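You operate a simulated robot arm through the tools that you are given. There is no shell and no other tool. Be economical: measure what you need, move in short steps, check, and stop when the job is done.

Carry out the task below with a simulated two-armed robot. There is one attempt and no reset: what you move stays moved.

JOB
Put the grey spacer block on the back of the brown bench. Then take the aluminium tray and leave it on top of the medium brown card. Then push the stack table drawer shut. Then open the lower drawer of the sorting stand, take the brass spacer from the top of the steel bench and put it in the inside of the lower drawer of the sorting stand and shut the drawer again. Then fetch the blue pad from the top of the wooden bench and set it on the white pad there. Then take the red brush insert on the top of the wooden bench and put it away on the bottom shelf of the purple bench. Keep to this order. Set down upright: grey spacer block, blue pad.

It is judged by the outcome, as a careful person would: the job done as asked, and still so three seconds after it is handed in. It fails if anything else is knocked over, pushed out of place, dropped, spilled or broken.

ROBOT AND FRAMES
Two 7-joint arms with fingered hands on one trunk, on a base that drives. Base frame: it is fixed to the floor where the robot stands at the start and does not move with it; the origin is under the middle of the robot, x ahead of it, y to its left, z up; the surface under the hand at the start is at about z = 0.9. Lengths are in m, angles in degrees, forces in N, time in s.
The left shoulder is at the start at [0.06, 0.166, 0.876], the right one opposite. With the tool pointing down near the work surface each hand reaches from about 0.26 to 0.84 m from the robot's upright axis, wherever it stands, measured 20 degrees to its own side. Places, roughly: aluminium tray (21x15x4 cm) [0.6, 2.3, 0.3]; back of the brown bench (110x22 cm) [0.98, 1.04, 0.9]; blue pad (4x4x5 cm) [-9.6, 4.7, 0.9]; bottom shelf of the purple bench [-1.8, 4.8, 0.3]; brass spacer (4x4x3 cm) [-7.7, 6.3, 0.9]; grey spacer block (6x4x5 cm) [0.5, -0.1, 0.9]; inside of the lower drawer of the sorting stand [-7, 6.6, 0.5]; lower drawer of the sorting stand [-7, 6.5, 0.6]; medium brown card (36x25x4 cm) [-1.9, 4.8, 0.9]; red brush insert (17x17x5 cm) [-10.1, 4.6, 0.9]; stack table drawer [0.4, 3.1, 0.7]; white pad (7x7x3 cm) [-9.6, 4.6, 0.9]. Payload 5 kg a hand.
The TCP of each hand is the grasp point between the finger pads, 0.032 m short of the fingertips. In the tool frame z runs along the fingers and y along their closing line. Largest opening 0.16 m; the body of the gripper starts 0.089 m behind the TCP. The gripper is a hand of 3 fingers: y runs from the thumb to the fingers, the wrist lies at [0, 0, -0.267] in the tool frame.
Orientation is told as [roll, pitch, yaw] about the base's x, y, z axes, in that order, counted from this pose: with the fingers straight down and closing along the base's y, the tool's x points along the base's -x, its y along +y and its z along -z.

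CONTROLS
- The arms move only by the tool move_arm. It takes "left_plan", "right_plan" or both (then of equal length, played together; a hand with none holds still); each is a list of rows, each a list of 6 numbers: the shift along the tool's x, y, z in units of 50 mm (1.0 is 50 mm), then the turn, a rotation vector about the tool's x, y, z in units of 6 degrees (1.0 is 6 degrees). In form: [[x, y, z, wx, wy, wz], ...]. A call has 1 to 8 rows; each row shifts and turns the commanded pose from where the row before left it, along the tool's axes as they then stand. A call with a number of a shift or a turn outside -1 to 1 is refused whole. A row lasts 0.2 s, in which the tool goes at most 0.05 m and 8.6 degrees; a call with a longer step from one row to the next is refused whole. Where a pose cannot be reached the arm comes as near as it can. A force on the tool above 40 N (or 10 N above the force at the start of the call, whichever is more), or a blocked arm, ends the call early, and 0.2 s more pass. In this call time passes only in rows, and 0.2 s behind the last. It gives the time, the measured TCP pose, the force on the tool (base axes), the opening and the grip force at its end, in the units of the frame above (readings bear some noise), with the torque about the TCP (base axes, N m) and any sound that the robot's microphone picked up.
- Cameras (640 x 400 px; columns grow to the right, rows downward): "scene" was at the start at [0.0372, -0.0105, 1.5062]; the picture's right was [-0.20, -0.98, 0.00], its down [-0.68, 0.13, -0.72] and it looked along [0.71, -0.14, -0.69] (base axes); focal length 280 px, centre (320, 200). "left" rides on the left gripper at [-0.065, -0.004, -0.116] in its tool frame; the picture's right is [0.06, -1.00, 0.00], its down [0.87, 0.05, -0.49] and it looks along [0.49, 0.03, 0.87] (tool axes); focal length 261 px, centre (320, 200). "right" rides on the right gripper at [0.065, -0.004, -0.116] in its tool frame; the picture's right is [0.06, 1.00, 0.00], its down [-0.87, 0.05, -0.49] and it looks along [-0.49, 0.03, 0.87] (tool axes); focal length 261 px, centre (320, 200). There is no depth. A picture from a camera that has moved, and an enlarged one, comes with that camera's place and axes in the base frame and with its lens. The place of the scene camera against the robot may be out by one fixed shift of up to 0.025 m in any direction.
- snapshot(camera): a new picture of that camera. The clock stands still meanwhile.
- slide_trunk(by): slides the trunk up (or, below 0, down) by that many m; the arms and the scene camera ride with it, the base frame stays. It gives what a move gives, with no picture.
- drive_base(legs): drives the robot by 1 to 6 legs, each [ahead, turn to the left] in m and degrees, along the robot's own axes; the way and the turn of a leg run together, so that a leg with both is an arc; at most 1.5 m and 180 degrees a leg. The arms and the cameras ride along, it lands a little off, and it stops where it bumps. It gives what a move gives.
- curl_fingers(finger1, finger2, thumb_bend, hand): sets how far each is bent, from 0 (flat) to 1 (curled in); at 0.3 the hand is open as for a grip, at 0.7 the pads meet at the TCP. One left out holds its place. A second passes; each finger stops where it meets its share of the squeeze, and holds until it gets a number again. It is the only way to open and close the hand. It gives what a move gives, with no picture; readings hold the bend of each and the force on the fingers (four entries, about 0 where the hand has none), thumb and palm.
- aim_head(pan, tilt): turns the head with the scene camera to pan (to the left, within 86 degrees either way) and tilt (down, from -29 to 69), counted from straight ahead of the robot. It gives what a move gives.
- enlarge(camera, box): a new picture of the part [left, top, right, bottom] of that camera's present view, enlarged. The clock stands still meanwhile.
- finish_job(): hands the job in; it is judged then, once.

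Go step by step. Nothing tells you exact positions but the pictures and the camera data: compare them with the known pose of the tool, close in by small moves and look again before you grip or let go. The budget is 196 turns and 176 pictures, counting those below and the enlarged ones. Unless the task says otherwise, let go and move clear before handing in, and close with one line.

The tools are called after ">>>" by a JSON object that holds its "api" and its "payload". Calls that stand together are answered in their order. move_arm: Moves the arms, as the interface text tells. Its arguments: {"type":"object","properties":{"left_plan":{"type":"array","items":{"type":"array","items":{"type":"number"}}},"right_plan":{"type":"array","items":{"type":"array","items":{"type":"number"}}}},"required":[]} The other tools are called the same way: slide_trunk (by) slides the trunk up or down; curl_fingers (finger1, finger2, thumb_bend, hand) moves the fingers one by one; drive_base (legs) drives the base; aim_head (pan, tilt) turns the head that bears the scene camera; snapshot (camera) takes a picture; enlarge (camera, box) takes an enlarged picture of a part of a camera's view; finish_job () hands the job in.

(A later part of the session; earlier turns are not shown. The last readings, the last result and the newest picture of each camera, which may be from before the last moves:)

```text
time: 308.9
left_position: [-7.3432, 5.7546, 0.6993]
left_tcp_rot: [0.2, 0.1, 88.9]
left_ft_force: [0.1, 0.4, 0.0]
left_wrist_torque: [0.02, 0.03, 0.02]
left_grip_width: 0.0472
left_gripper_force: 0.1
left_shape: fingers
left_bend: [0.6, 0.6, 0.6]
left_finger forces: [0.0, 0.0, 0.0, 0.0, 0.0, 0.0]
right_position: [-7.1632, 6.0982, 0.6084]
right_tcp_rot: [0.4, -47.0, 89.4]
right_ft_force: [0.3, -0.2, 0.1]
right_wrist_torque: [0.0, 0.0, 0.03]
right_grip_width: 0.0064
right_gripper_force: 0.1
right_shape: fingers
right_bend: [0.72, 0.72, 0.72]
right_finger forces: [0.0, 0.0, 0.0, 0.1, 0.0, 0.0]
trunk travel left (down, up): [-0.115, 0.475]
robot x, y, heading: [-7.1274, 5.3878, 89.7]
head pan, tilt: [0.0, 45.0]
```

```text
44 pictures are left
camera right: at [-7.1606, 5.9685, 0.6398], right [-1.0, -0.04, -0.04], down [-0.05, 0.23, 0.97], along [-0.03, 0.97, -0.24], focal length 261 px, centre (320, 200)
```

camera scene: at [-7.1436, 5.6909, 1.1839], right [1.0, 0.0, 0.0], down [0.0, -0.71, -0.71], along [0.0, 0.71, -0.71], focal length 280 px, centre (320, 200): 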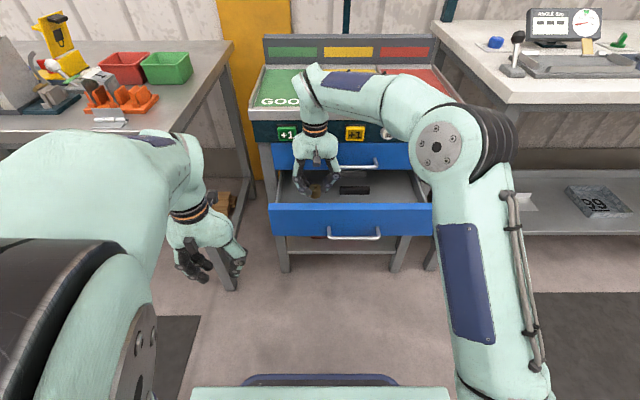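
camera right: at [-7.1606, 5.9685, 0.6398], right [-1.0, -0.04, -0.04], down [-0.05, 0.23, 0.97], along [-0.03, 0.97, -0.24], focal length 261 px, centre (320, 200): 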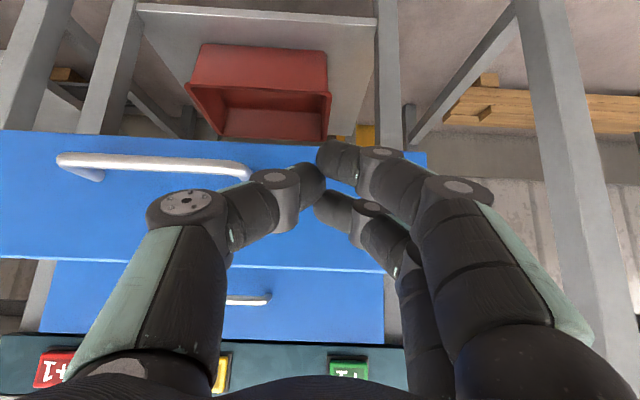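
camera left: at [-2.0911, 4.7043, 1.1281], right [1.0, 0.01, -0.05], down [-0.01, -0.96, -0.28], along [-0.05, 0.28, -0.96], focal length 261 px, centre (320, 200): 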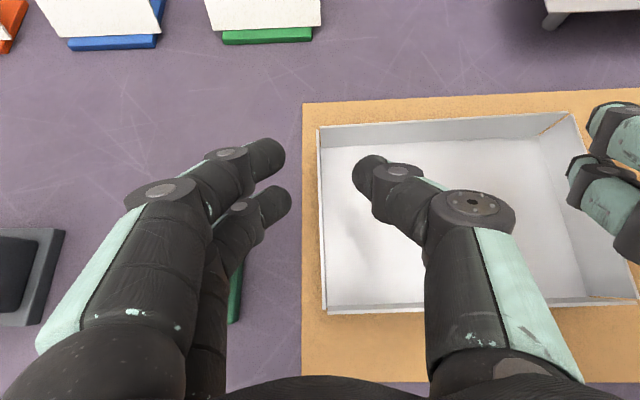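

The fist faces the panel just left of the handle. Pushing it shut by driving forward.

>>> {"api": "drive_base", "payload": {"legs": [[0.2, 0]]}}

>>> {"api": "drive_base", "payload": {"legs": [[0.09, 0]]}}

>>> {"api": "snapshot", "payload": {"camera": "right"}}

>>> {"api": "snapshot", "payload": {"camera": "scene"}}

```text
time: 310.4
left_position: [-7.3414, 5.9545, 0.6995]
left_tcp_rot: [0.3, 0.1, 88.9]
left_ft_force: [0.5, -0.1, 0.7]
left_wrist_torque: [0.01, 0.01, -0.02]
left_grip_width: 0.0476
left_gripper_force: 0.1
left_shape: fingers
left_bend: [0.6, 0.6, 0.6]
left_finger forces: [0.0, 0.0, 0.0, 0.0, 0.0, 0.0]
right_position: [-7.1622, 6.2973, 0.6076]
right_tcp_rot: [0.7, -47.0, 88.9]
right_ft_force: [-0.3, -0.2, 0.2]
right_wrist_torque: [0.02, 0.02, 0.02]
right_grip_width: 0.0068
right_gripper_force: 0.1
right_shape: fingers
right_bend: [0.72, 0.72, 0.72]
right_finger forces: [0.0, 0.1, 0.0, 0.0, 0.1, 0.1]
trunk travel left (down, up): [-0.115, 0.475]
robot x, y, heading: [-7.1251, 5.5891, 89.8]
head pan, tilt: [0.0, 45.0]
```

```text
time: 311.4
left_position: [-7.341, 6.0002, 0.6993]
left_tcp_rot: [0.4, 0.0, 88.9]
left_ft_force: [0.2, -0.6, 0.8]
left_wrist_torque: [0.03, -0.04, 0.01]
left_grip_width: 0.0475
left_gripper_force: 0.1
left_shape: fingers
left_bend: [0.6, 0.6, 0.6]
left_finger forces: [0.1, 0.0, 0.1, 0.1, 0.1, 0.1]
right_position: [-7.1702, 6.3355, 0.6021]
right_tcp_rot: [0.8, -46.2, 89.7]
right_ft_force: [1.1, -6.9, 2.3]
right_wrist_torque: [0.08, 0.03, -0.1]
right_grip_width: 0.008
right_gripper_force: 6.9
right_shape: fingers
right_bend: [0.72, 0.76, 0.71]
right_finger forces: [0.0, 14.3, 0.0, 0.1, 0.1, 0.0]
trunk travel left (down, up): [-0.115, 0.475]
robot x, y, heading: [-7.1285, 5.6319, 89.6]
head pan, tilt: [0.0, 45.0]
stopped in leg 1: the force on the tool passed its limit at 56 N (the readings are from after the stop); the commanded pose is now the measured one
```

```text
43 pictures are left
camera right: at [-7.1636, 6.2073, 0.636], right [-1.0, -0.05, -0.04], down [-0.05, 0.25, 0.97], along [-0.04, 0.97, -0.25], focal length 261 px, centre (320, 200)
```

right: 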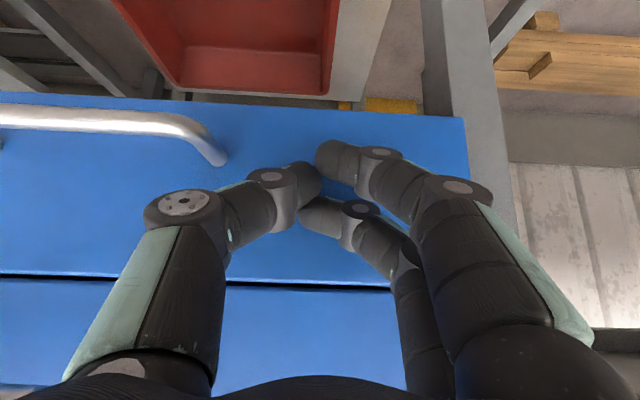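

```text
42 pictures are left
camera scene: at [-7.1426, 5.6889, 1.1939], right [1.0, -0.01, 0.0], down [-0.01, -0.71, -0.71], along [0.01, 0.71, -0.71], focal length 280 px, centre (320, 200)
```

scene: 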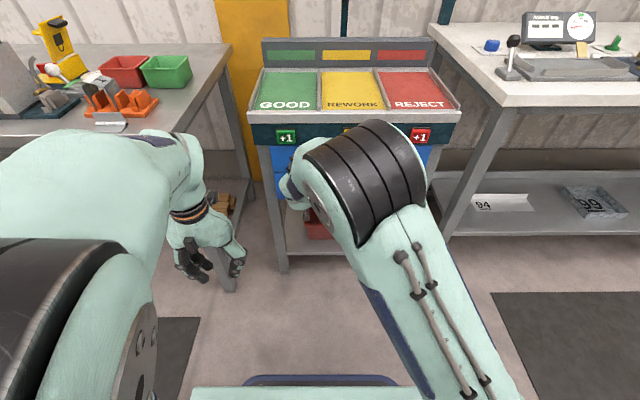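

A 56 N stop and the two fronts look flush. Backing off to verify.

>>> {"api": "drive_base", "payload": {"legs": [[-0.3, 0]]}}

>>> {"api": "snapshot", "payload": {"camera": "right"}}

>>> {"api": "enlarge", "payload": {"camera": "scene", "box": [160, 60, 460, 260]}}

```text
time: 313.4
left_position: [-7.343, 5.7045, 0.6998]
left_tcp_rot: [0.4, 0.0, 88.8]
left_ft_force: [-0.1, -0.5, 0.1]
left_wrist_torque: [-0.01, -0.02, 0.0]
left_grip_width: 0.0473
left_gripper_force: 0.1
left_shape: fingers
left_bend: [0.6, 0.6, 0.6]
left_finger forces: [0.1, 0.1, 0.0, 0.1, 0.0, 0.1]
right_position: [-7.1691, 6.0408, 0.6029]
right_tcp_rot: [0.8, -46.2, 89.5]
right_ft_force: [0.5, 0.0, -0.4]
right_wrist_torque: [-0.02, 0.02, -0.01]
right_grip_width: 0.0065
right_gripper_force: 0.0
right_shape: fingers
right_bend: [0.72, 0.72, 0.71]
right_finger forces: [0.1, 0.1, 0.0, 0.1, 0.1, 0.1]
trunk travel left (down, up): [-0.115, 0.475]
robot x, y, heading: [-7.1294, 5.333, 89.5]
head pan, tilt: [0.0, 45.0]
```

```text
41 pictures are left
camera right: at [-7.1646, 5.9112, 0.6358], right [-1.0, -0.04, -0.04], down [-0.05, 0.25, 0.97], along [-0.03, 0.97, -0.25], focal length 261 px, centre (320, 200)
```

right: 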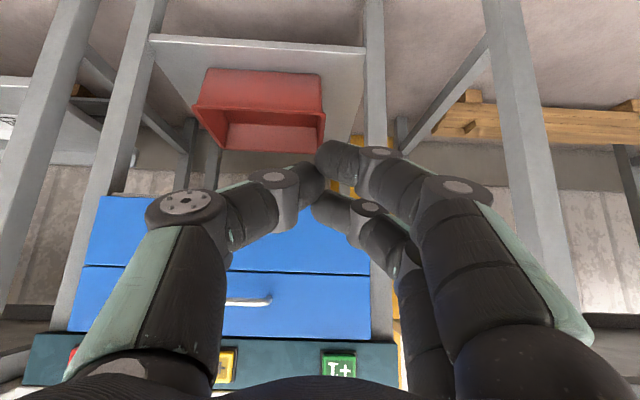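

```text
2.00 times, centred on (310, 160) of scene
camera zoom: at [-7.1452, 5.3924, 1.1938], right [1.0, -0.01, 0.0], down [-0.01, -0.71, -0.71], along [0.01, 0.71, -0.71], focal length 560 px, centre (340, 280)
```

zoom: 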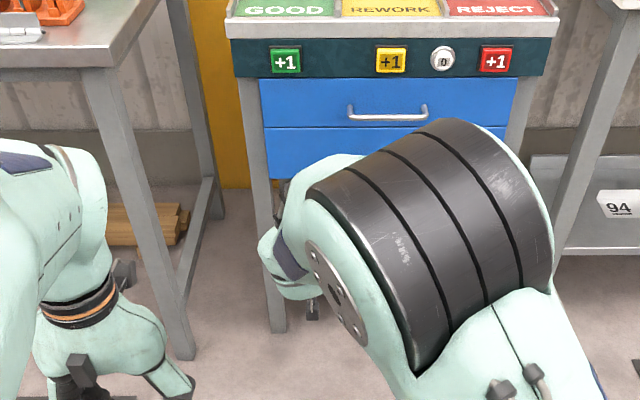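

The drawer is shut flush. Next is the wooden bench near (-9.6, 4.65): I'll restore the right hand, raise the trunk, and turn west along the aisle between the steel bench and the cart.

>>> {"api": "move_arm", "payload": {"right_plan": [[0.273, -0.1, -0.57, 0, 0.958, 0], [0.329, -0.1, -0.54, 0, 0.958, 0], [0.381, -0.1, -0.504, 0, 0.958, 0], [0.43, -0.1, -0.464, 0, 0.958, 0], [0.474, -0.1, -0.419, 0, 0.958, 0], [0.514, -0.1, -0.369, 0, 0.958, 0], [0.548, -0.1, -0.315, 0, 0.958, 0], [0.577, -0.1, -0.259, 0, 0.958, 0]]}}

>>> {"api": "slide_trunk", "payload": {"by": 0.42}}

>>> {"api": "drive_base", "payload": {"legs": [[0.27, 0], [0, 90]]}}

>>> {"api": "aim_head", "payload": {"pan": 15, "tilt": 22}}

>>> {"api": "snapshot", "payload": {"camera": "scene"}}

```text
time: 315.2
left_position: [-7.3438, 5.7047, 0.7004]
left_tcp_rot: [0.4, 0.1, 88.9]
left_ft_force: [-0.5, 0.7, -0.5]
left_wrist_torque: [0.0, -0.03, 0.01]
left_grip_width: 0.0473
left_gripper_force: 0.0
left_shape: fingers
left_bend: [0.6, 0.6, 0.6]
left_finger forces: [0.1, 0.0, 0.1, 0.0, 0.0, 0.0]
right_position: [-7.1263, 5.7972, 0.6827]
right_tcp_rot: [0.4, -0.2, 90.0]
right_ft_force: [0.1, 0.3, 0.9]
right_wrist_torque: [0.0, 0.0, 0.02]
right_grip_width: 0.0066
right_gripper_force: 0.1
right_shape: fingers
right_bend: [0.72, 0.72, 0.72]
right_finger forces: [0.0, 0.0, 0.1, 0.0, 0.0, 0.0]
trunk travel left (down, up): [-0.115, 0.475]
robot x, y, heading: [-7.1325, 5.3347, 89.7]
head pan, tilt: [0.0, 45.0]
```

```text
refused: 0.42 is not a number from -0.4 to 0.4
```

```text
time: 321.1
left_position: [-7.4947, 5.3868, 0.7002]
left_tcp_rot: [0.3, 0.1, 179.4]
left_ft_force: [-1.0, -0.3, -0.1]
left_wrist_torque: [-0.01, 0.0, 0.0]
left_grip_width: 0.0474
left_gripper_force: 0.0
left_shape: fingers
left_bend: [0.6, 0.6, 0.6]
left_finger forces: [0.0, 0.1, 0.0, 0.0, 0.1, 0.0]
right_position: [-7.5914, 5.6012, 0.6833]
right_tcp_rot: [0.5, -0.2, -179.4]
right_ft_force: [-0.8, -0.3, -0.9]
right_wrist_torque: [-0.02, -0.01, 0.0]
right_grip_width: 0.0065
right_gripper_force: 0.0
right_shape: fingers
right_bend: [0.72, 0.72, 0.72]
right_finger forces: [0.0, 0.1, 0.0, 0.0, 0.0, 0.1]
trunk travel left (down, up): [-0.115, 0.475]
robot x, y, heading: [-7.1279, 5.6011, -179.8]
head pan, tilt: [0.0, 45.0]
```

```text
time: 322.0
left_position: [-7.4943, 5.3857, 0.7001]
left_tcp_rot: [0.4, 0.0, 179.4]
left_ft_force: [-0.1, 0.3, 0.0]
left_wrist_torque: [0.01, -0.02, -0.01]
left_grip_width: 0.0474
left_gripper_force: 0.1
left_shape: fingers
left_bend: [0.6, 0.6, 0.6]
left_finger forces: [0.0, 0.1, 0.1, 0.1, 0.0, 0.1]
right_position: [-7.5906, 5.6019, 0.6826]
right_tcp_rot: [0.5, -0.2, -179.3]
right_ft_force: [0.3, -0.3, 0.0]
right_wrist_torque: [0.02, -0.01, 0.07]
right_grip_width: 0.0065
right_gripper_force: 0.0
right_shape: fingers
right_bend: [0.72, 0.72, 0.72]
right_finger forces: [0.1, 0.0, 0.1, 0.0, 0.1, 0.0]
trunk travel left (down, up): [-0.115, 0.475]
robot x, y, heading: [-7.1251, 5.5976, -180.0]
head pan, tilt: [15.0, 22.0]
```

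```text
39 pictures are left
camera scene: at [-7.202, 5.5838, 1.2292], right [-0.26, 0.97, 0.0], down [0.36, 0.1, -0.93], along [-0.9, -0.24, -0.38], focal length 280 px, centre (320, 200)
```

scene: 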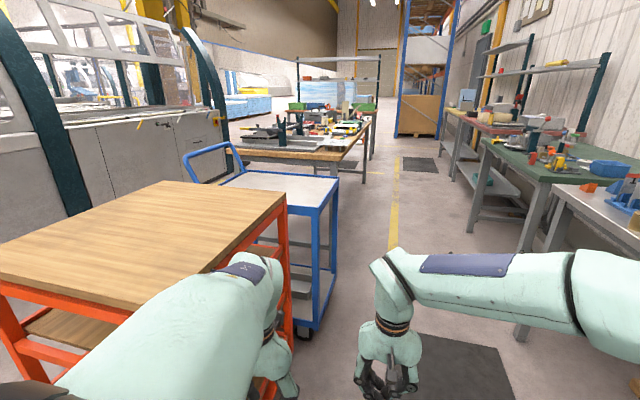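

I see the orange cart, a blue trolley and the wooden bench beyond. I'll raise the trunk for a better overview.

>>> {"api": "slide_trunk", "payload": {"by": 0.4}}

>>> {"api": "snapshot", "payload": {"camera": "scene"}}

```text
time: 325.8
left_position: [-7.4943, 5.3866, 1.1004]
left_tcp_rot: [0.4, 0.1, 179.5]
left_ft_force: [0.5, -0.6, -0.3]
left_wrist_torque: [-0.02, -0.02, -0.01]
left_grip_width: 0.0477
left_gripper_force: 0.1
left_shape: fingers
left_bend: [0.6, 0.6, 0.6]
left_finger forces: [0.0, 0.1, 0.1, 0.0, 0.1, 0.0]
right_position: [-7.5912, 5.6011, 1.083]
right_tcp_rot: [0.5, -0.2, -179.2]
right_ft_force: [0.8, -0.1, 0.0]
right_wrist_torque: [-0.01, -0.01, -0.03]
right_grip_width: 0.0069
right_gripper_force: 0.0
right_shape: fingers
right_bend: [0.72, 0.72, 0.72]
right_finger forces: [0.0, 0.1, 0.1, 0.0, 0.0, 0.0]
trunk travel left (down, up): [-0.515, 0.075]
robot x, y, heading: [-7.126, 5.6016, -180.2]
head pan, tilt: [15.0, 22.0]
```

```text
38 pictures are left
camera scene: at [-7.2021, 5.5837, 1.6292], right [-0.26, 0.97, 0.0], down [0.36, 0.1, -0.93], along [-0.9, -0.24, -0.37], focal length 280 px, centre (320, 200)
```

scene: 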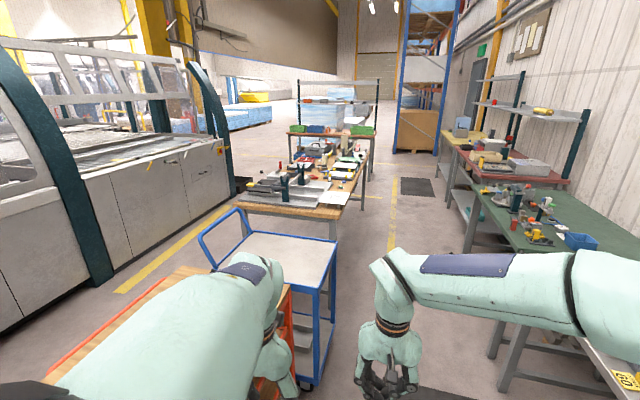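

The pads lie near the bench's south side, so I'll approach from the south aisle: around the cart's east side, then west along y ≈ 3.85.

>>> {"api": "drive_base", "payload": {"legs": [[0, 90], [1.05, 0], [0, -59], [1.35, 0]]}}

>>> {"api": "aim_head", "payload": {"pan": -20, "tilt": 22}}

>>> {"api": "snapshot", "payload": {"camera": "scene"}}

```text
time: 343.9
left_position: [-8.4874, 3.5144, 1.0995]
left_tcp_rot: [0.4, 0.2, -149.7]
left_ft_force: [-0.9, 0.4, -0.1]
left_wrist_torque: [0.02, 0.0, 0.02]
left_grip_width: 0.0472
left_gripper_force: 0.0
left_shape: fingers
left_bend: [0.6, 0.6, 0.6]
left_finger forces: [0.1, 0.0, 0.0, 0.0, 0.0, 0.1]
right_position: [-8.6806, 3.6509, 1.0826]
right_tcp_rot: [0.4, -0.2, -148.3]
right_ft_force: [0.3, 0.2, -0.5]
right_wrist_torque: [-0.01, -0.01, 0.04]
right_grip_width: 0.0068
right_gripper_force: 0.0
right_shape: fingers
right_bend: [0.72, 0.72, 0.72]
right_finger forces: [0.1, 0.1, 0.1, 0.0, 0.0, 0.0]
trunk travel left (down, up): [-0.515, 0.075]
robot x, y, heading: [-8.2827, 3.8892, -149.0]
head pan, tilt: [15.0, 22.0]
```

```text
time: 344.9
left_position: [-8.4862, 3.5153, 1.1002]
left_tcp_rot: [0.5, 0.0, -149.6]
left_ft_force: [-0.5, 0.4, 0.6]
left_wrist_torque: [0.03, -0.01, 0.01]
left_grip_width: 0.0472
left_gripper_force: 0.0
left_shape: fingers
left_bend: [0.6, 0.6, 0.6]
left_finger forces: [0.0, 0.0, 0.0, 0.1, 0.0, 0.0]
right_position: [-8.6797, 3.6505, 1.0818]
right_tcp_rot: [0.4, -0.2, -148.3]
right_ft_force: [-0.2, 0.1, -0.2]
right_wrist_torque: [0.01, 0.01, -0.03]
right_grip_width: 0.0067
right_gripper_force: 0.0
right_shape: fingers
right_bend: [0.72, 0.72, 0.72]
right_finger forces: [0.1, 0.0, 0.0, 0.0, 0.1, 0.0]
trunk travel left (down, up): [-0.515, 0.075]
robot x, y, heading: [-8.282, 3.8884, -148.7]
head pan, tilt: [-20.0, 22.0]
```

```text
37 pictures are left
camera scene: at [-8.362, 3.8921, 1.6293], right [-0.19, 0.98, 0.0], down [0.37, 0.07, -0.93], along [-0.91, -0.18, -0.37], focal length 280 px, centre (320, 200)
```

scene: 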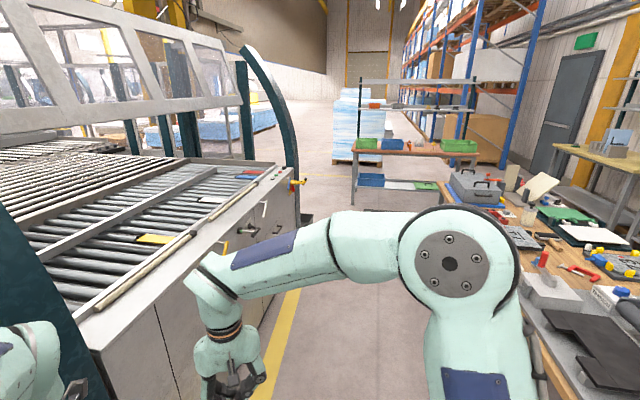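

The bench's south edge is at y ≈ 4.46. Continuing west and turning to face it at x ≈ -9.65.

>>> {"api": "drive_base", "payload": {"legs": [[0, -31], [1.35, 0], [0, -90]]}}

>>> {"api": "aim_head", "payload": {"pan": 0, "tilt": 40}}

>>> {"api": "snapshot", "payload": {"camera": "scene"}}

```text
time: 357.1
left_position: [-9.8353, 4.2663, 1.0993]
left_tcp_rot: [0.5, 0.0, 90.1]
left_ft_force: [0.3, -0.2, -0.3]
left_wrist_torque: [-0.01, 0.01, 0.01]
left_grip_width: 0.0474
left_gripper_force: 0.0
left_shape: fingers
left_bend: [0.6, 0.6, 0.6]
left_finger forces: [0.1, 0.0, 0.0, 0.0, 0.0, 0.1]
right_position: [-9.6216, 4.3631, 1.0825]
right_tcp_rot: [0.5, -0.2, 91.4]
right_ft_force: [0.6, 0.0, -0.5]
right_wrist_torque: [-0.02, 0.05, 0.0]
right_grip_width: 0.0064
right_gripper_force: 0.2
right_shape: fingers
right_bend: [0.72, 0.72, 0.72]
right_finger forces: [0.0, 0.0, 0.1, 0.0, 0.0, 0.1]
trunk travel left (down, up): [-0.515, 0.075]
robot x, y, heading: [-9.6166, 3.8995, 90.4]
head pan, tilt: [-20.0, 22.0]
```

```text
time: 357.9
left_position: [-9.8353, 4.2661, 1.1]
left_tcp_rot: [0.5, 0.1, 90.1]
left_ft_force: [0.3, 0.4, 0.3]
left_wrist_torque: [-0.03, -0.03, -0.01]
left_grip_width: 0.0472
left_gripper_force: 0.1
left_shape: fingers
left_bend: [0.6, 0.6, 0.6]
left_finger forces: [0.0, 0.0, 0.0, 0.1, 0.0, 0.1]
right_position: [-9.6221, 4.3644, 1.0829]
right_tcp_rot: [0.5, -0.1, 91.5]
right_ft_force: [-0.4, -0.4, -0.3]
right_wrist_torque: [0.02, -0.02, -0.01]
right_grip_width: 0.0063
right_gripper_force: 0.0
right_shape: fingers
right_bend: [0.72, 0.72, 0.72]
right_finger forces: [0.0, 0.1, 0.1, 0.1, 0.1, 0.0]
trunk travel left (down, up): [-0.515, 0.075]
robot x, y, heading: [-9.6131, 3.9039, 90.8]
head pan, tilt: [0.0, 40.0]
```

```text
36 pictures are left
camera scene: at [-9.6304, 3.9622, 1.6012], right [1.0, 0.01, 0.0], down [0.01, -0.64, -0.77], along [-0.01, 0.77, -0.64], focal length 280 px, centre (320, 200)
```

scene: 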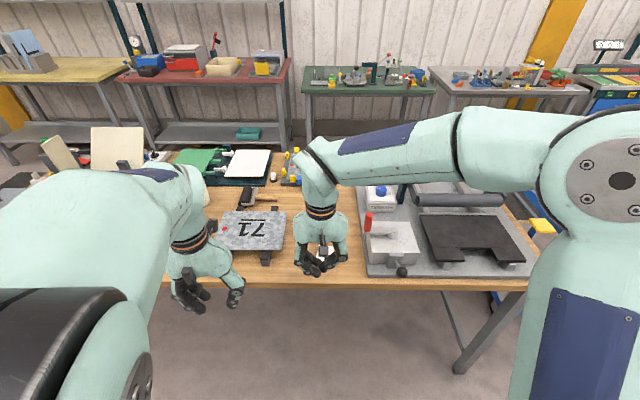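

The right hand hovers over the area; its wrist camera should show the pads.

>>> {"api": "snapshot", "payload": {"camera": "right"}}

```text
35 pictures are left
camera right: at [-9.6156, 4.2983, 1.1983], right [-1.0, -0.09, 0.01], down [-0.07, 0.87, 0.5], along [-0.05, 0.49, -0.87], focal length 261 px, centre (320, 200)
```

right: 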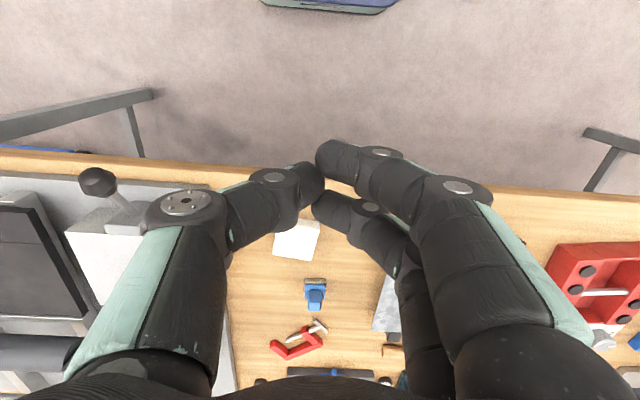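

White pad near (-9.61, 4.52), blue pad near (-9.64, 4.62), red insert near (-10.05, 4.56). I'll move closer and over the blue pad with open fingers to measure height by parallax.

>>> {"api": "drive_base", "payload": {"legs": [[0.12, -0.5]]}}

>>> {"api": "curl_fingers", "payload": {"hand": "right", "finger1": 0.45, "finger2": 0.45, "thumb_bend": 0.45}}

>>> {"api": "move_arm", "payload": {"right_plan": [[-0.6, 0.1, 0, 0, 0, 0], [-0.7, 0.1, 0.1, 0, 0, 0], [-0.7, 0.1, 0.2, 0, 0, 0], [0, 0, 0.3, 0, 0, 0.1]]}}

>>> {"api": "snapshot", "payload": {"camera": "right"}}

```text
time: 359.2
left_position: [-9.8346, 4.3921, 1.0986]
left_tcp_rot: [0.4, 0.1, 89.5]
left_ft_force: [0.8, 0.6, -0.8]
left_wrist_torque: [-0.05, 0.01, -0.05]
left_grip_width: 0.0473
left_gripper_force: 0.0
left_shape: fingers
left_bend: [0.6, 0.6, 0.6]
left_finger forces: [0.0, 0.0, 0.0, 0.0, 0.0, 0.1]
right_position: [-9.619, 4.4886, 1.0819]
right_tcp_rot: [0.5, -0.1, 90.8]
right_ft_force: [0.0, 1.2, 0.2]
right_wrist_torque: [-0.03, 0.01, -0.02]
right_grip_width: 0.0065
right_gripper_force: 0.0
right_shape: fingers
right_bend: [0.72, 0.72, 0.72]
right_finger forces: [0.1, 0.1, 0.0, 0.0, 0.0, 0.1]
trunk travel left (down, up): [-0.515, 0.075]
robot x, y, heading: [-9.6197, 4.023, 90.0]
head pan, tilt: [0.0, 40.0]
```

```text
time: 360.2
left_position: [-9.834, 4.3897, 1.0989]
left_tcp_rot: [0.4, -0.1, 89.7]
left_ft_force: [-0.5, 0.1, -0.3]
left_wrist_torque: [0.0, 0.03, 0.01]
left_grip_width: 0.0474
left_gripper_force: 0.0
left_shape: fingers
left_bend: [0.6, 0.6, 0.6]
left_finger forces: [0.0, 0.1, 0.1, 0.0, 0.0, 0.0]
right_position: [-9.6182, 4.4878, 1.0826]
right_tcp_rot: [0.4, -0.2, 90.8]
right_ft_force: [-0.4, 0.7, -0.2]
right_wrist_torque: [0.0, -0.03, 0.03]
right_grip_width: 0.107
right_gripper_force: 0.0
right_shape: fingers
right_bend: [0.45, 0.45, 0.45]
right_finger forces: [0.1, 0.0, 0.1, 0.0, 0.0, 0.1]
trunk travel left (down, up): [-0.515, 0.075]
robot x, y, heading: [-9.6159, 4.0246, 90.3]
head pan, tilt: [0.0, 40.0]
```

```text
time: 361.2
left_position: [-9.8339, 4.3898, 1.1002]
left_tcp_rot: [0.4, 0.0, 89.6]
left_ft_force: [-0.9, 0.1, -0.3]
left_wrist_torque: [0.02, 0.03, 0.02]
left_grip_width: 0.0472
left_gripper_force: 0.1
left_shape: fingers
left_bend: [0.6, 0.6, 0.6]
left_finger forces: [0.1, 0.0, 0.0, 0.0, 0.0, 0.1]
right_position: [-9.6353, 4.5872, 1.0531]
right_tcp_rot: [0.6, -0.3, 90.3]
right_ft_force: [-0.7, -0.3, 0.3]
right_wrist_torque: [0.01, -0.03, -0.01]
right_grip_width: 0.1073
right_gripper_force: 0.1
right_shape: fingers
right_bend: [0.45, 0.45, 0.45]
right_finger forces: [0.0, 0.0, 0.0, 0.0, 0.0, 0.0]
trunk travel left (down, up): [-0.515, 0.075]
robot x, y, heading: [-9.6165, 4.0259, 90.4]
head pan, tilt: [0.0, 40.0]
```

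```text
34 pictures are left
camera right: at [-9.631, 4.5216, 1.1684], right [-1.0, -0.07, 0.01], down [-0.05, 0.87, 0.5], along [-0.04, 0.49, -0.87], focal length 261 px, centre (320, 200)
```

right: 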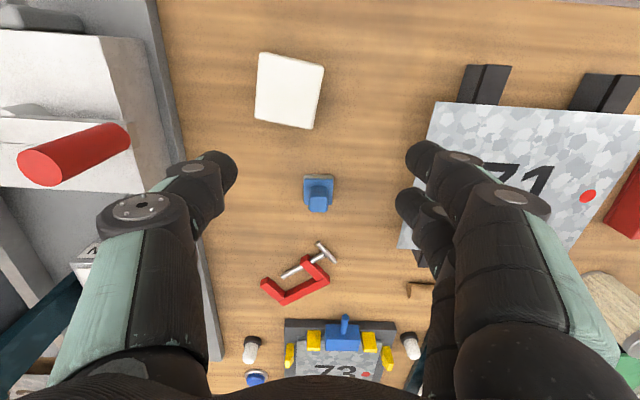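

By parallax the bench top is at about z ≈ 0.84: white pad centre (-9.604, 4.559), blue pad (a base with a knob) at (-9.643, 4.68). Moving above the blue pad.

>>> {"api": "move_arm", "payload": {"right_plan": [[-0.65, 0.05, 0.1, 0, 0, 0], [-0.65, 0.05, 0.1, 0, 0, 0], [-0.65, 0.05, 0.1, 0, 0, 0], [0, 0, 0.65, 0, 0, 0], [0, 0, 0.65, 0, 0, 0], [0, 0, 0.6, 0, 0, 0]]}}

>>> {"api": "snapshot", "payload": {"camera": "right"}}

```text
time: 362.6
left_position: [-9.8343, 4.3912, 1.1002]
left_tcp_rot: [0.4, 0.2, 89.6]
left_ft_force: [-0.9, 0.1, 0.6]
left_wrist_torque: [-0.04, -0.01, 0.03]
left_grip_width: 0.0473
left_gripper_force: 0.1
left_shape: fingers
left_bend: [0.6, 0.6, 0.6]
left_finger forces: [0.0, 0.1, 0.0, 0.0, 0.0, 0.1]
right_position: [-9.6439, 4.6851, 0.9427]
right_tcp_rot: [0.4, -0.2, 90.2]
right_ft_force: [0.7, -0.2, 0.0]
right_wrist_torque: [-0.02, -0.03, 0.01]
right_grip_width: 0.107
right_gripper_force: 0.0
right_shape: fingers
right_bend: [0.45, 0.45, 0.45]
right_finger forces: [0.0, 0.0, 0.1, 0.1, 0.1, 0.0]
trunk travel left (down, up): [-0.515, 0.075]
robot x, y, heading: [-9.6157, 4.0238, 90.2]
head pan, tilt: [0.0, 40.0]
```

```text
33 pictures are left
camera right: at [-9.6385, 4.6194, 1.0577], right [-1.0, -0.07, 0.01], down [-0.05, 0.87, 0.5], along [-0.04, 0.49, -0.87], focal length 261 px, centre (320, 200)
```

right: 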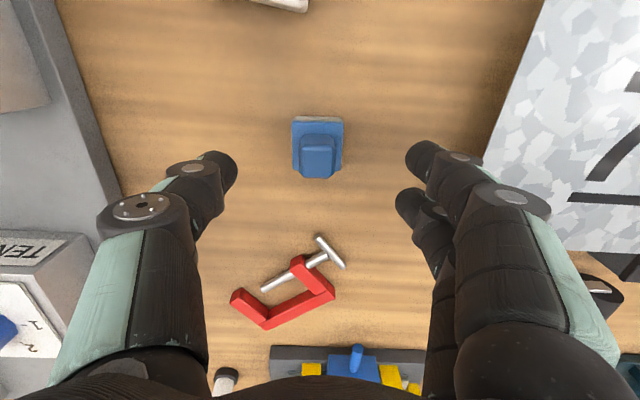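

Aligned (base centre y ≈ 4.684). Descending 6 cm and closing.

>>> {"api": "move_arm", "payload": {"right_plan": [[-0.1, 0, 0.5, 0, 0, 0], [0, 0, 0.4, 0, 0, 0], [0, 0, 0.25, 0, 0, 0]]}}

>>> {"api": "curl_fingers", "payload": {"hand": "right", "finger1": 0.7, "finger2": 0.7, "thumb_bend": 0.7}}

>>> {"api": "snapshot", "payload": {"camera": "right"}}

```text
time: 363.4
left_position: [-9.8345, 4.3887, 1.1002]
left_tcp_rot: [0.3, 0.0, 89.6]
left_ft_force: [0.2, -0.3, -0.1]
left_wrist_torque: [0.04, 0.02, -0.01]
left_grip_width: 0.0472
left_gripper_force: 0.1
left_shape: fingers
left_bend: [0.6, 0.6, 0.6]
left_finger forces: [0.1, 0.0, 0.0, 0.0, 0.0, 0.1]
right_position: [-9.6469, 4.69, 0.8889]
right_tcp_rot: [0.6, -0.5, 90.4]
right_ft_force: [-3.2, -2.0, 20.0]
right_wrist_torque: [-0.11, -1.25, -0.1]
right_grip_width: 0.1089
right_gripper_force: 9.3
right_shape: fingers
right_bend: [0.45, 0.45, 0.45]
right_finger forces: [0.1, 0.1, 0.0, 0.1, 19.2, 0.1]
trunk travel left (down, up): [-0.515, 0.075]
robot x, y, heading: [-9.615, 4.0264, 90.5]
head pan, tilt: [0.0, 40.0]
```

```text
time: 364.4
left_position: [-9.8331, 4.3891, 1.0998]
left_tcp_rot: [0.4, 0.1, 89.6]
left_ft_force: [0.1, -0.2, 0.3]
left_wrist_torque: [0.02, -0.04, -0.01]
left_grip_width: 0.0474
left_gripper_force: 0.1
left_shape: fingers
left_bend: [0.6, 0.6, 0.6]
left_finger forces: [0.0, 0.0, 0.1, 0.0, 0.0, 0.0]
right_position: [-9.6445, 4.6906, 0.888]
right_tcp_rot: [0.6, -0.4, 90.2]
right_ft_force: [8.2, 4.2, 24.0]
right_wrist_torque: [0.08, -0.9, 0.17]
right_grip_width: 0.0419
right_gripper_force: 22.4
right_shape: fingers
right_bend: [0.64, 0.69, 0.66]
right_finger forces: [10.2, 2.2, 0.0, 0.0, 32.2, 0.0]
trunk travel left (down, up): [-0.515, 0.075]
robot x, y, heading: [-9.6142, 4.0232, 90.2]
head pan, tilt: [0.0, 40.0]
```

```text
32 pictures are left
camera right: at [-9.6391, 4.6241, 1.0031], right [-1.0, -0.07, 0.01], down [-0.05, 0.87, 0.5], along [-0.04, 0.5, -0.87], focal length 261 px, centre (320, 200)
```

right: 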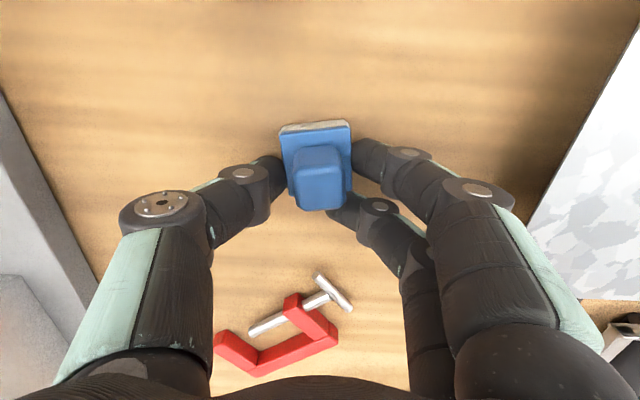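

Contact was a bit low and deep. I'll open, raise 6 mm, shift 1 cm toward me and grip again.

>>> {"api": "curl_fingers", "payload": {"hand": "right", "finger1": 0.55, "finger2": 0.55, "thumb_bend": 0.55}}

>>> {"api": "move_arm", "payload": {"right_plan": [[0.2, 0, -0.1, 0, 0, 0]]}}

>>> {"api": "curl_fingers", "payload": {"hand": "right", "finger1": 0.75, "finger2": 0.75, "thumb_bend": 0.7}}

>>> {"api": "snapshot", "payload": {"camera": "right"}}

```text
time: 365.4
left_position: [-9.8358, 4.3886, 1.0988]
left_tcp_rot: [0.4, 0.0, 89.7]
left_ft_force: [1.5, 0.4, 0.8]
left_wrist_torque: [0.01, -0.01, -0.01]
left_grip_width: 0.0472
left_gripper_force: 0.0
left_shape: fingers
left_bend: [0.6, 0.6, 0.6]
left_finger forces: [0.0, 0.0, 0.0, 0.0, 0.0, 0.0]
right_position: [-9.6486, 4.6901, 0.8905]
right_tcp_rot: [0.8, -0.5, 90.2]
right_ft_force: [-3.8, -4.6, 16.1]
right_wrist_torque: [-0.24, -0.49, -0.19]
right_grip_width: 0.0619
right_gripper_force: 7.6
right_shape: fingers
right_bend: [0.55, 0.55, 0.57]
right_finger forces: [0.0, 0.0, 0.0, 0.0, 15.4, 0.1]
trunk travel left (down, up): [-0.515, 0.075]
robot x, y, heading: [-9.6146, 4.0227, 90.3]
head pan, tilt: [0.0, 40.0]
stopped (right hand): the force on the tool passed its limit at 40 N (the readings are from after the stop); the commanded pose is now the measured one
```

```text
time: 365.9
left_position: [-9.8346, 4.3904, 1.1]
left_tcp_rot: [0.4, 0.0, 89.6]
left_ft_force: [0.6, 0.2, -0.3]
left_wrist_torque: [0.0, 0.02, 0.02]
left_grip_width: 0.0471
left_gripper_force: 0.0
left_shape: fingers
left_bend: [0.6, 0.6, 0.6]
left_finger forces: [0.0, 0.0, 0.0, 0.1, 0.0, 0.0]
right_position: [-9.6446, 4.6815, 0.8943]
right_tcp_rot: [0.6, -0.4, 90.2]
right_ft_force: [0.0, 0.2, 0.5]
right_wrist_torque: [0.03, 0.0, 0.02]
right_grip_width: 0.0668
right_gripper_force: 0.0
right_shape: fingers
right_bend: [0.55, 0.55, 0.55]
right_finger forces: [0.1, 0.1, 0.1, 0.1, 0.1, 0.0]
trunk travel left (down, up): [-0.515, 0.075]
robot x, y, heading: [-9.6152, 4.0227, 90.4]
head pan, tilt: [0.0, 40.0]
```

```text
time: 366.9
left_position: [-9.8339, 4.3904, 1.0996]
left_tcp_rot: [0.4, 0.1, 89.6]
left_ft_force: [-0.7, 0.8, -0.3]
left_wrist_torque: [0.01, -0.03, 0.0]
left_grip_width: 0.0473
left_gripper_force: 0.0
left_shape: fingers
left_bend: [0.6, 0.6, 0.6]
left_finger forces: [0.1, 0.0, 0.0, 0.0, 0.1, 0.0]
right_position: [-9.646, 4.6813, 0.894]
right_tcp_rot: [0.8, -0.3, 90.1]
right_ft_force: [-0.9, -0.3, 0.6]
right_wrist_torque: [0.02, 0.01, 0.0]
right_grip_width: 0.0409
right_gripper_force: 17.0
right_shape: fingers
right_bend: [0.64, 0.62, 0.65]
right_finger forces: [8.5, 8.0, 0.0, 0.1, 16.8, 0.0]
trunk travel left (down, up): [-0.515, 0.075]
robot x, y, heading: [-9.6139, 4.0281, 90.1]
head pan, tilt: [0.0, 40.0]
```

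```text
31 pictures are left
camera right: at [-9.6401, 4.6151, 1.0095], right [-1.0, -0.07, 0.01], down [-0.05, 0.87, 0.5], along [-0.04, 0.5, -0.87], focal length 261 px, centre (320, 200)
```

right: 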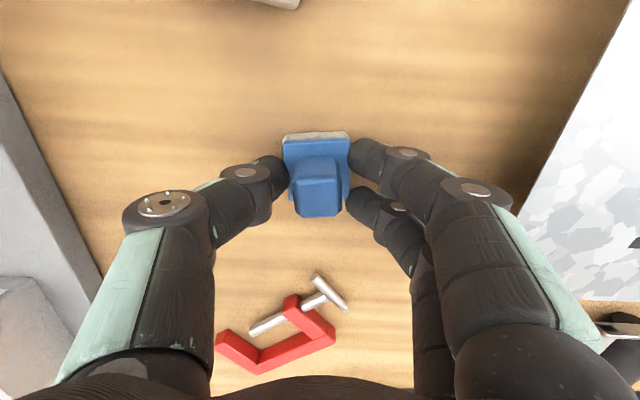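

Firm grip with all fingers. Lifting and moving over the white pad.

>>> {"api": "move_arm", "payload": {"right_plan": [[0, 0, -0.5, 0, 0, 0], [0, 0, -0.8, 0, 0, 0], [0, 0, -0.4, 0, 0, 0], [0.83, -0.253, 0, 0, 0, 0], [0.83, -0.253, 0, 0, 0, 0], [0.83, -0.253, 0, 0, 0, 0]]}}

>>> {"api": "snapshot", "payload": {"camera": "right"}}

```text
time: 368.2
left_position: [-9.834, 4.3891, 1.099]
left_tcp_rot: [0.5, 0.0, 89.7]
left_ft_force: [0.4, 0.6, 0.3]
left_wrist_torque: [-0.01, 0.01, 0.0]
left_grip_width: 0.0475
left_gripper_force: 0.1
left_shape: fingers
left_bend: [0.6, 0.6, 0.6]
left_finger forces: [0.0, 0.0, 0.1, 0.1, 0.0, 0.1]
right_position: [-9.6063, 4.5547, 0.9785]
right_tcp_rot: [0.6, -0.4, 90.2]
right_ft_force: [0.6, -1.1, -0.7]
right_wrist_torque: [0.04, 0.02, 0.03]
right_grip_width: 0.0405
right_gripper_force: 16.3
right_shape: fingers
right_bend: [0.64, 0.62, 0.65]
right_finger forces: [8.4, 8.1, 0.0, 0.0, 16.9, 0.0]
trunk travel left (down, up): [-0.515, 0.075]
robot x, y, heading: [-9.6183, 4.0244, 90.3]
head pan, tilt: [0.0, 40.0]
```

```text
30 pictures are left
camera right: at [-9.6008, 4.4885, 1.0937], right [-1.0, -0.07, 0.01], down [-0.05, 0.87, 0.5], along [-0.04, 0.5, -0.87], focal length 261 px, centre (320, 200)
```

right: 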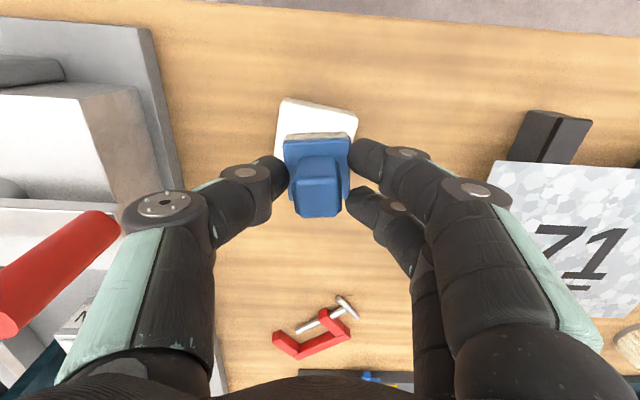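

The block is centred over the white pad. Lowering in small steps.

>>> {"api": "move_arm", "payload": {"right_plan": [[0, 0, 0.35, 0, 0, 0], [0, 0, 0.35, 0, 0, 0], [0, 0, 0.25, 0, 0, 0]]}}

>>> {"api": "move_arm", "payload": {"right_plan": [[0, 0, 0.1, 0, 0, 0]]}}

```text
time: 369.1
left_position: [-9.8343, 4.3904, 1.0991]
left_tcp_rot: [0.4, 0.0, 89.6]
left_ft_force: [-0.8, 0.2, 0.6]
left_wrist_torque: [-0.04, 0.02, 0.01]
left_grip_width: 0.0473
left_gripper_force: 0.0
left_shape: fingers
left_bend: [0.6, 0.6, 0.6]
left_finger forces: [0.0, 0.1, 0.0, 0.1, 0.0, 0.0]
right_position: [-9.6075, 4.5571, 0.9281]
right_tcp_rot: [0.8, -0.3, 90.2]
right_ft_force: [-0.9, 0.0, -0.1]
right_wrist_torque: [-0.02, -0.01, 0.01]
right_grip_width: 0.0406
right_gripper_force: 16.9
right_shape: fingers
right_bend: [0.64, 0.62, 0.65]
right_finger forces: [8.4, 8.0, 0.1, 0.1, 16.8, 0.1]
trunk travel left (down, up): [-0.515, 0.075]
robot x, y, heading: [-9.6173, 4.027, 90.6]
head pan, tilt: [0.0, 40.0]
```

```text
time: 369.4
left_position: [-9.8346, 4.3895, 1.0995]
left_tcp_rot: [0.3, 0.2, 89.5]
left_ft_force: [-0.2, 0.5, -0.1]
left_wrist_torque: [0.0, -0.01, -0.01]
left_grip_width: 0.047
left_gripper_force: 0.0
left_shape: fingers
left_bend: [0.6, 0.6, 0.6]
left_finger forces: [0.1, 0.1, 0.0, 0.0, 0.1, 0.2]
right_position: [-9.6076, 4.5559, 0.9231]
right_tcp_rot: [0.8, -0.5, 90.1]
right_ft_force: [0.1, 0.8, 0.0]
right_wrist_torque: [0.0, -0.01, 0.02]
right_grip_width: 0.0407
right_gripper_force: 17.0
right_shape: fingers
right_bend: [0.64, 0.62, 0.65]
right_finger forces: [8.2, 8.0, 0.0, 0.1, 16.8, 0.1]
trunk travel left (down, up): [-0.515, 0.075]
robot x, y, heading: [-9.6199, 4.021, 90.3]
head pan, tilt: [0.0, 40.0]
```

>>> {"api": "move_arm", "payload": {"right_plan": [[0, 0, 0.07, 0, 0, 0]]}}

>>> {"api": "move_arm", "payload": {"right_plan": [[0, 0, 0.07, 0, 0, 0]]}}

>>> {"api": "snapshot", "payload": {"camera": "right"}}

```text
time: 369.9
left_position: [-9.8341, 4.3897, 1.0994]
left_tcp_rot: [0.4, 0.1, 89.6]
left_ft_force: [-0.1, -0.4, -0.1]
left_wrist_torque: [0.01, 0.0, 0.0]
left_grip_width: 0.0473
left_gripper_force: 0.1
left_shape: fingers
left_bend: [0.6, 0.6, 0.6]
left_finger forces: [0.0, 0.1, 0.0, 0.0, 0.0, 0.0]
right_position: [-9.6061, 4.5562, 0.9204]
right_tcp_rot: [0.8, -0.4, 90.2]
right_ft_force: [0.1, -0.2, 0.8]
right_wrist_torque: [0.01, 0.01, -0.01]
right_grip_width: 0.0408
right_gripper_force: 16.9
right_shape: fingers
right_bend: [0.64, 0.62, 0.65]
right_finger forces: [8.4, 8.1, 0.0, 0.0, 16.8, 0.0]
trunk travel left (down, up): [-0.515, 0.075]
robot x, y, heading: [-9.6186, 4.0228, 90.3]
head pan, tilt: [0.0, 40.0]
```

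```text
time: 370.2
left_position: [-9.8342, 4.3891, 1.1008]
left_tcp_rot: [0.5, -0.1, 89.6]
left_ft_force: [-0.3, 0.1, 0.3]
left_wrist_torque: [-0.02, 0.0, 0.03]
left_grip_width: 0.047
left_gripper_force: 0.0
left_shape: fingers
left_bend: [0.6, 0.6, 0.6]
left_finger forces: [0.0, 0.0, 0.0, 0.1, 0.0, 0.1]
right_position: [-9.6066, 4.5576, 0.9184]
right_tcp_rot: [0.7, -0.5, 90.2]
right_ft_force: [-0.4, 0.0, 5.8]
right_wrist_torque: [0.01, -0.02, -0.04]
right_grip_width: 0.0405
right_gripper_force: 18.1
right_shape: fingers
right_bend: [0.64, 0.62, 0.65]
right_finger forces: [9.0, 9.3, 0.0, 0.0, 18.1, 0.1]
trunk travel left (down, up): [-0.515, 0.075]
robot x, y, heading: [-9.6154, 4.0238, 90.5]
head pan, tilt: [0.0, 40.0]
```

```text
29 pictures are left
camera right: at [-9.6016, 4.49, 1.0335], right [-1.0, -0.07, 0.01], down [-0.05, 0.86, 0.5], along [-0.04, 0.5, -0.87], focal length 261 px, centre (320, 200)
```

right: 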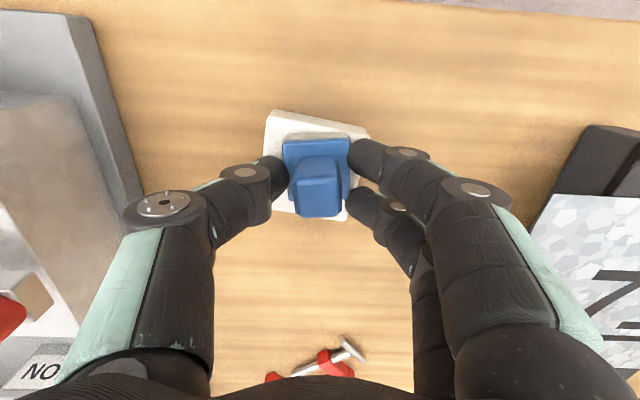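

Contact (about 6 N) and the blue block sits centred on the white pad. Releasing and lifting straight up.

>>> {"api": "curl_fingers", "payload": {"hand": "right", "finger1": 0.5, "finger2": 0.5, "thumb_bend": 0.5}}

>>> {"api": "move_arm", "payload": {"right_plan": [[0, 0, -0.5, 0, 0, 0], [0, 0, -0.9, 0, 0, 0], [0, 0, -0.95, 0, 0, 0], [0, 0, -0.95, 0, 0, 0]]}}

>>> {"api": "snapshot", "payload": {"camera": "right"}}

```text
time: 371.2
left_position: [-9.8347, 4.3904, 1.0994]
left_tcp_rot: [0.5, 0.1, 89.6]
left_ft_force: [0.0, 0.4, 0.1]
left_wrist_torque: [0.01, -0.02, -0.01]
left_grip_width: 0.0473
left_gripper_force: 0.1
left_shape: fingers
left_bend: [0.6, 0.6, 0.6]
left_finger forces: [0.0, 0.0, 0.0, 0.0, 0.1, 0.0]
right_position: [-9.6066, 4.5569, 0.9171]
right_tcp_rot: [0.7, -0.4, 90.3]
right_ft_force: [0.2, -0.1, 0.7]
right_wrist_torque: [0.02, -0.02, -0.01]
right_grip_width: 0.0864
right_gripper_force: 0.1
right_shape: fingers
right_bend: [0.5, 0.5, 0.5]
right_finger forces: [0.1, 0.1, 0.1, 0.0, 0.1, 0.1]
trunk travel left (down, up): [-0.515, 0.075]
robot x, y, heading: [-9.6185, 4.0259, 90.4]
head pan, tilt: [0.0, 40.0]
```

```text
time: 372.2
left_position: [-9.8345, 4.3906, 1.0994]
left_tcp_rot: [0.4, 0.0, 89.6]
left_ft_force: [0.2, 0.6, -0.8]
left_wrist_torque: [0.0, 0.01, -0.01]
left_grip_width: 0.0472
left_gripper_force: 0.1
left_shape: fingers
left_bend: [0.6, 0.6, 0.6]
left_finger forces: [0.1, 0.0, 0.0, 0.0, 0.0, 0.0]
right_position: [-9.6055, 4.5573, 1.0845]
right_tcp_rot: [0.8, -0.4, 90.2]
right_ft_force: [-0.2, 0.1, 0.8]
right_wrist_torque: [0.01, 0.02, 0.01]
right_grip_width: 0.0868
right_gripper_force: 0.1
right_shape: fingers
right_bend: [0.5, 0.5, 0.5]
right_finger forces: [0.0, 0.0, 0.0, 0.0, 0.0, 0.0]
trunk travel left (down, up): [-0.515, 0.075]
robot x, y, heading: [-9.6179, 4.0238, 90.1]
head pan, tilt: [0.0, 40.0]
```

```text
28 pictures are left
camera right: at [-9.5989, 4.4909, 1.2], right [-1.0, -0.07, 0.01], down [-0.05, 0.87, 0.5], along [-0.04, 0.5, -0.87], focal length 261 px, centre (320, 200)
```

right: 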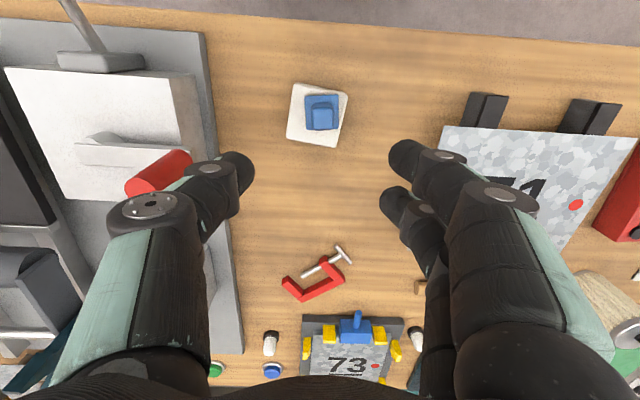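

The blue pad stands on the white pad. Now the red insert: I'll shift the base west in front of it.

>>> {"api": "drive_base", "payload": {"legs": [[-0.12, 0], [0, 90], [0.42, 0], [0, -90], [0.12, 0]]}}

>>> {"api": "snapshot", "payload": {"camera": "right"}}

>>> {"api": "snapshot", "payload": {"camera": "scene"}}

```text
time: 384.4
left_position: [-10.2395, 4.3987, 1.1002]
left_tcp_rot: [0.4, 0.1, 87.8]
left_ft_force: [0.4, 1.3, -0.3]
left_wrist_torque: [-0.04, -0.02, -0.03]
left_grip_width: 0.0472
left_gripper_force: 0.1
left_shape: fingers
left_bend: [0.6, 0.6, 0.6]
left_finger forces: [0.0, 0.0, 0.0, 0.1, 0.0, 0.0]
right_position: [-10.0047, 4.5589, 1.0815]
right_tcp_rot: [0.7, -0.3, 88.4]
right_ft_force: [-0.2, 1.7, -0.6]
right_wrist_torque: [-0.06, -0.01, 0.0]
right_grip_width: 0.0868
right_gripper_force: 0.1
right_shape: fingers
right_bend: [0.5, 0.5, 0.5]
right_finger forces: [0.0, 0.0, 0.0, 0.1, 0.1, 0.0]
trunk travel left (down, up): [-0.515, 0.075]
robot x, y, heading: [-10.0375, 4.0254, 88.3]
head pan, tilt: [0.0, 40.0]
```

```text
27 pictures are left
camera right: at [-10.0011, 4.4936, 1.1983], right [-1.0, -0.03, 0.01], down [-0.02, 0.87, 0.5], along [-0.03, 0.5, -0.87], focal length 261 px, centre (320, 200)
```

right: 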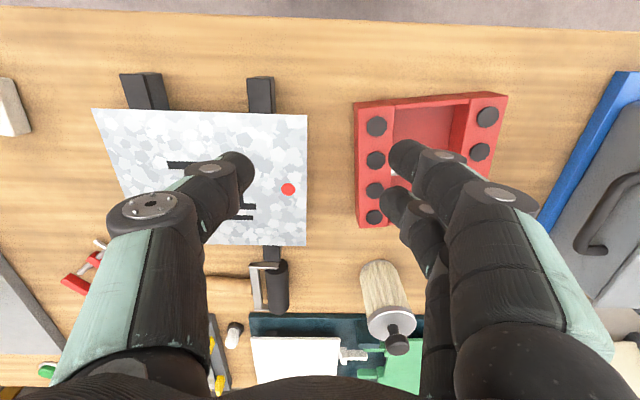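

```text
26 pictures are left
camera scene: at [-10.0465, 4.088, 1.601], right [1.0, -0.03, 0.0], down [-0.02, -0.64, -0.77], along [0.02, 0.76, -0.64], focal length 280 px, centre (320, 200)
```

scene: 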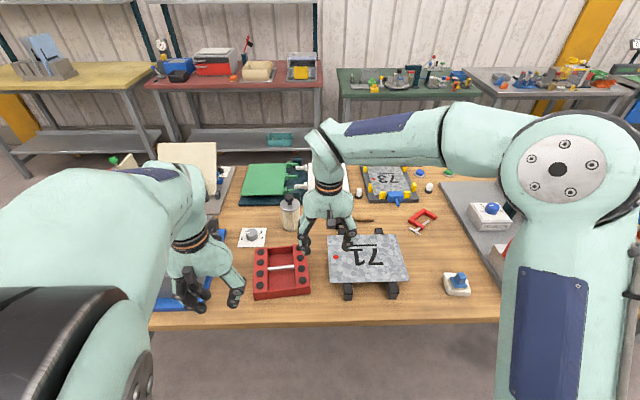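

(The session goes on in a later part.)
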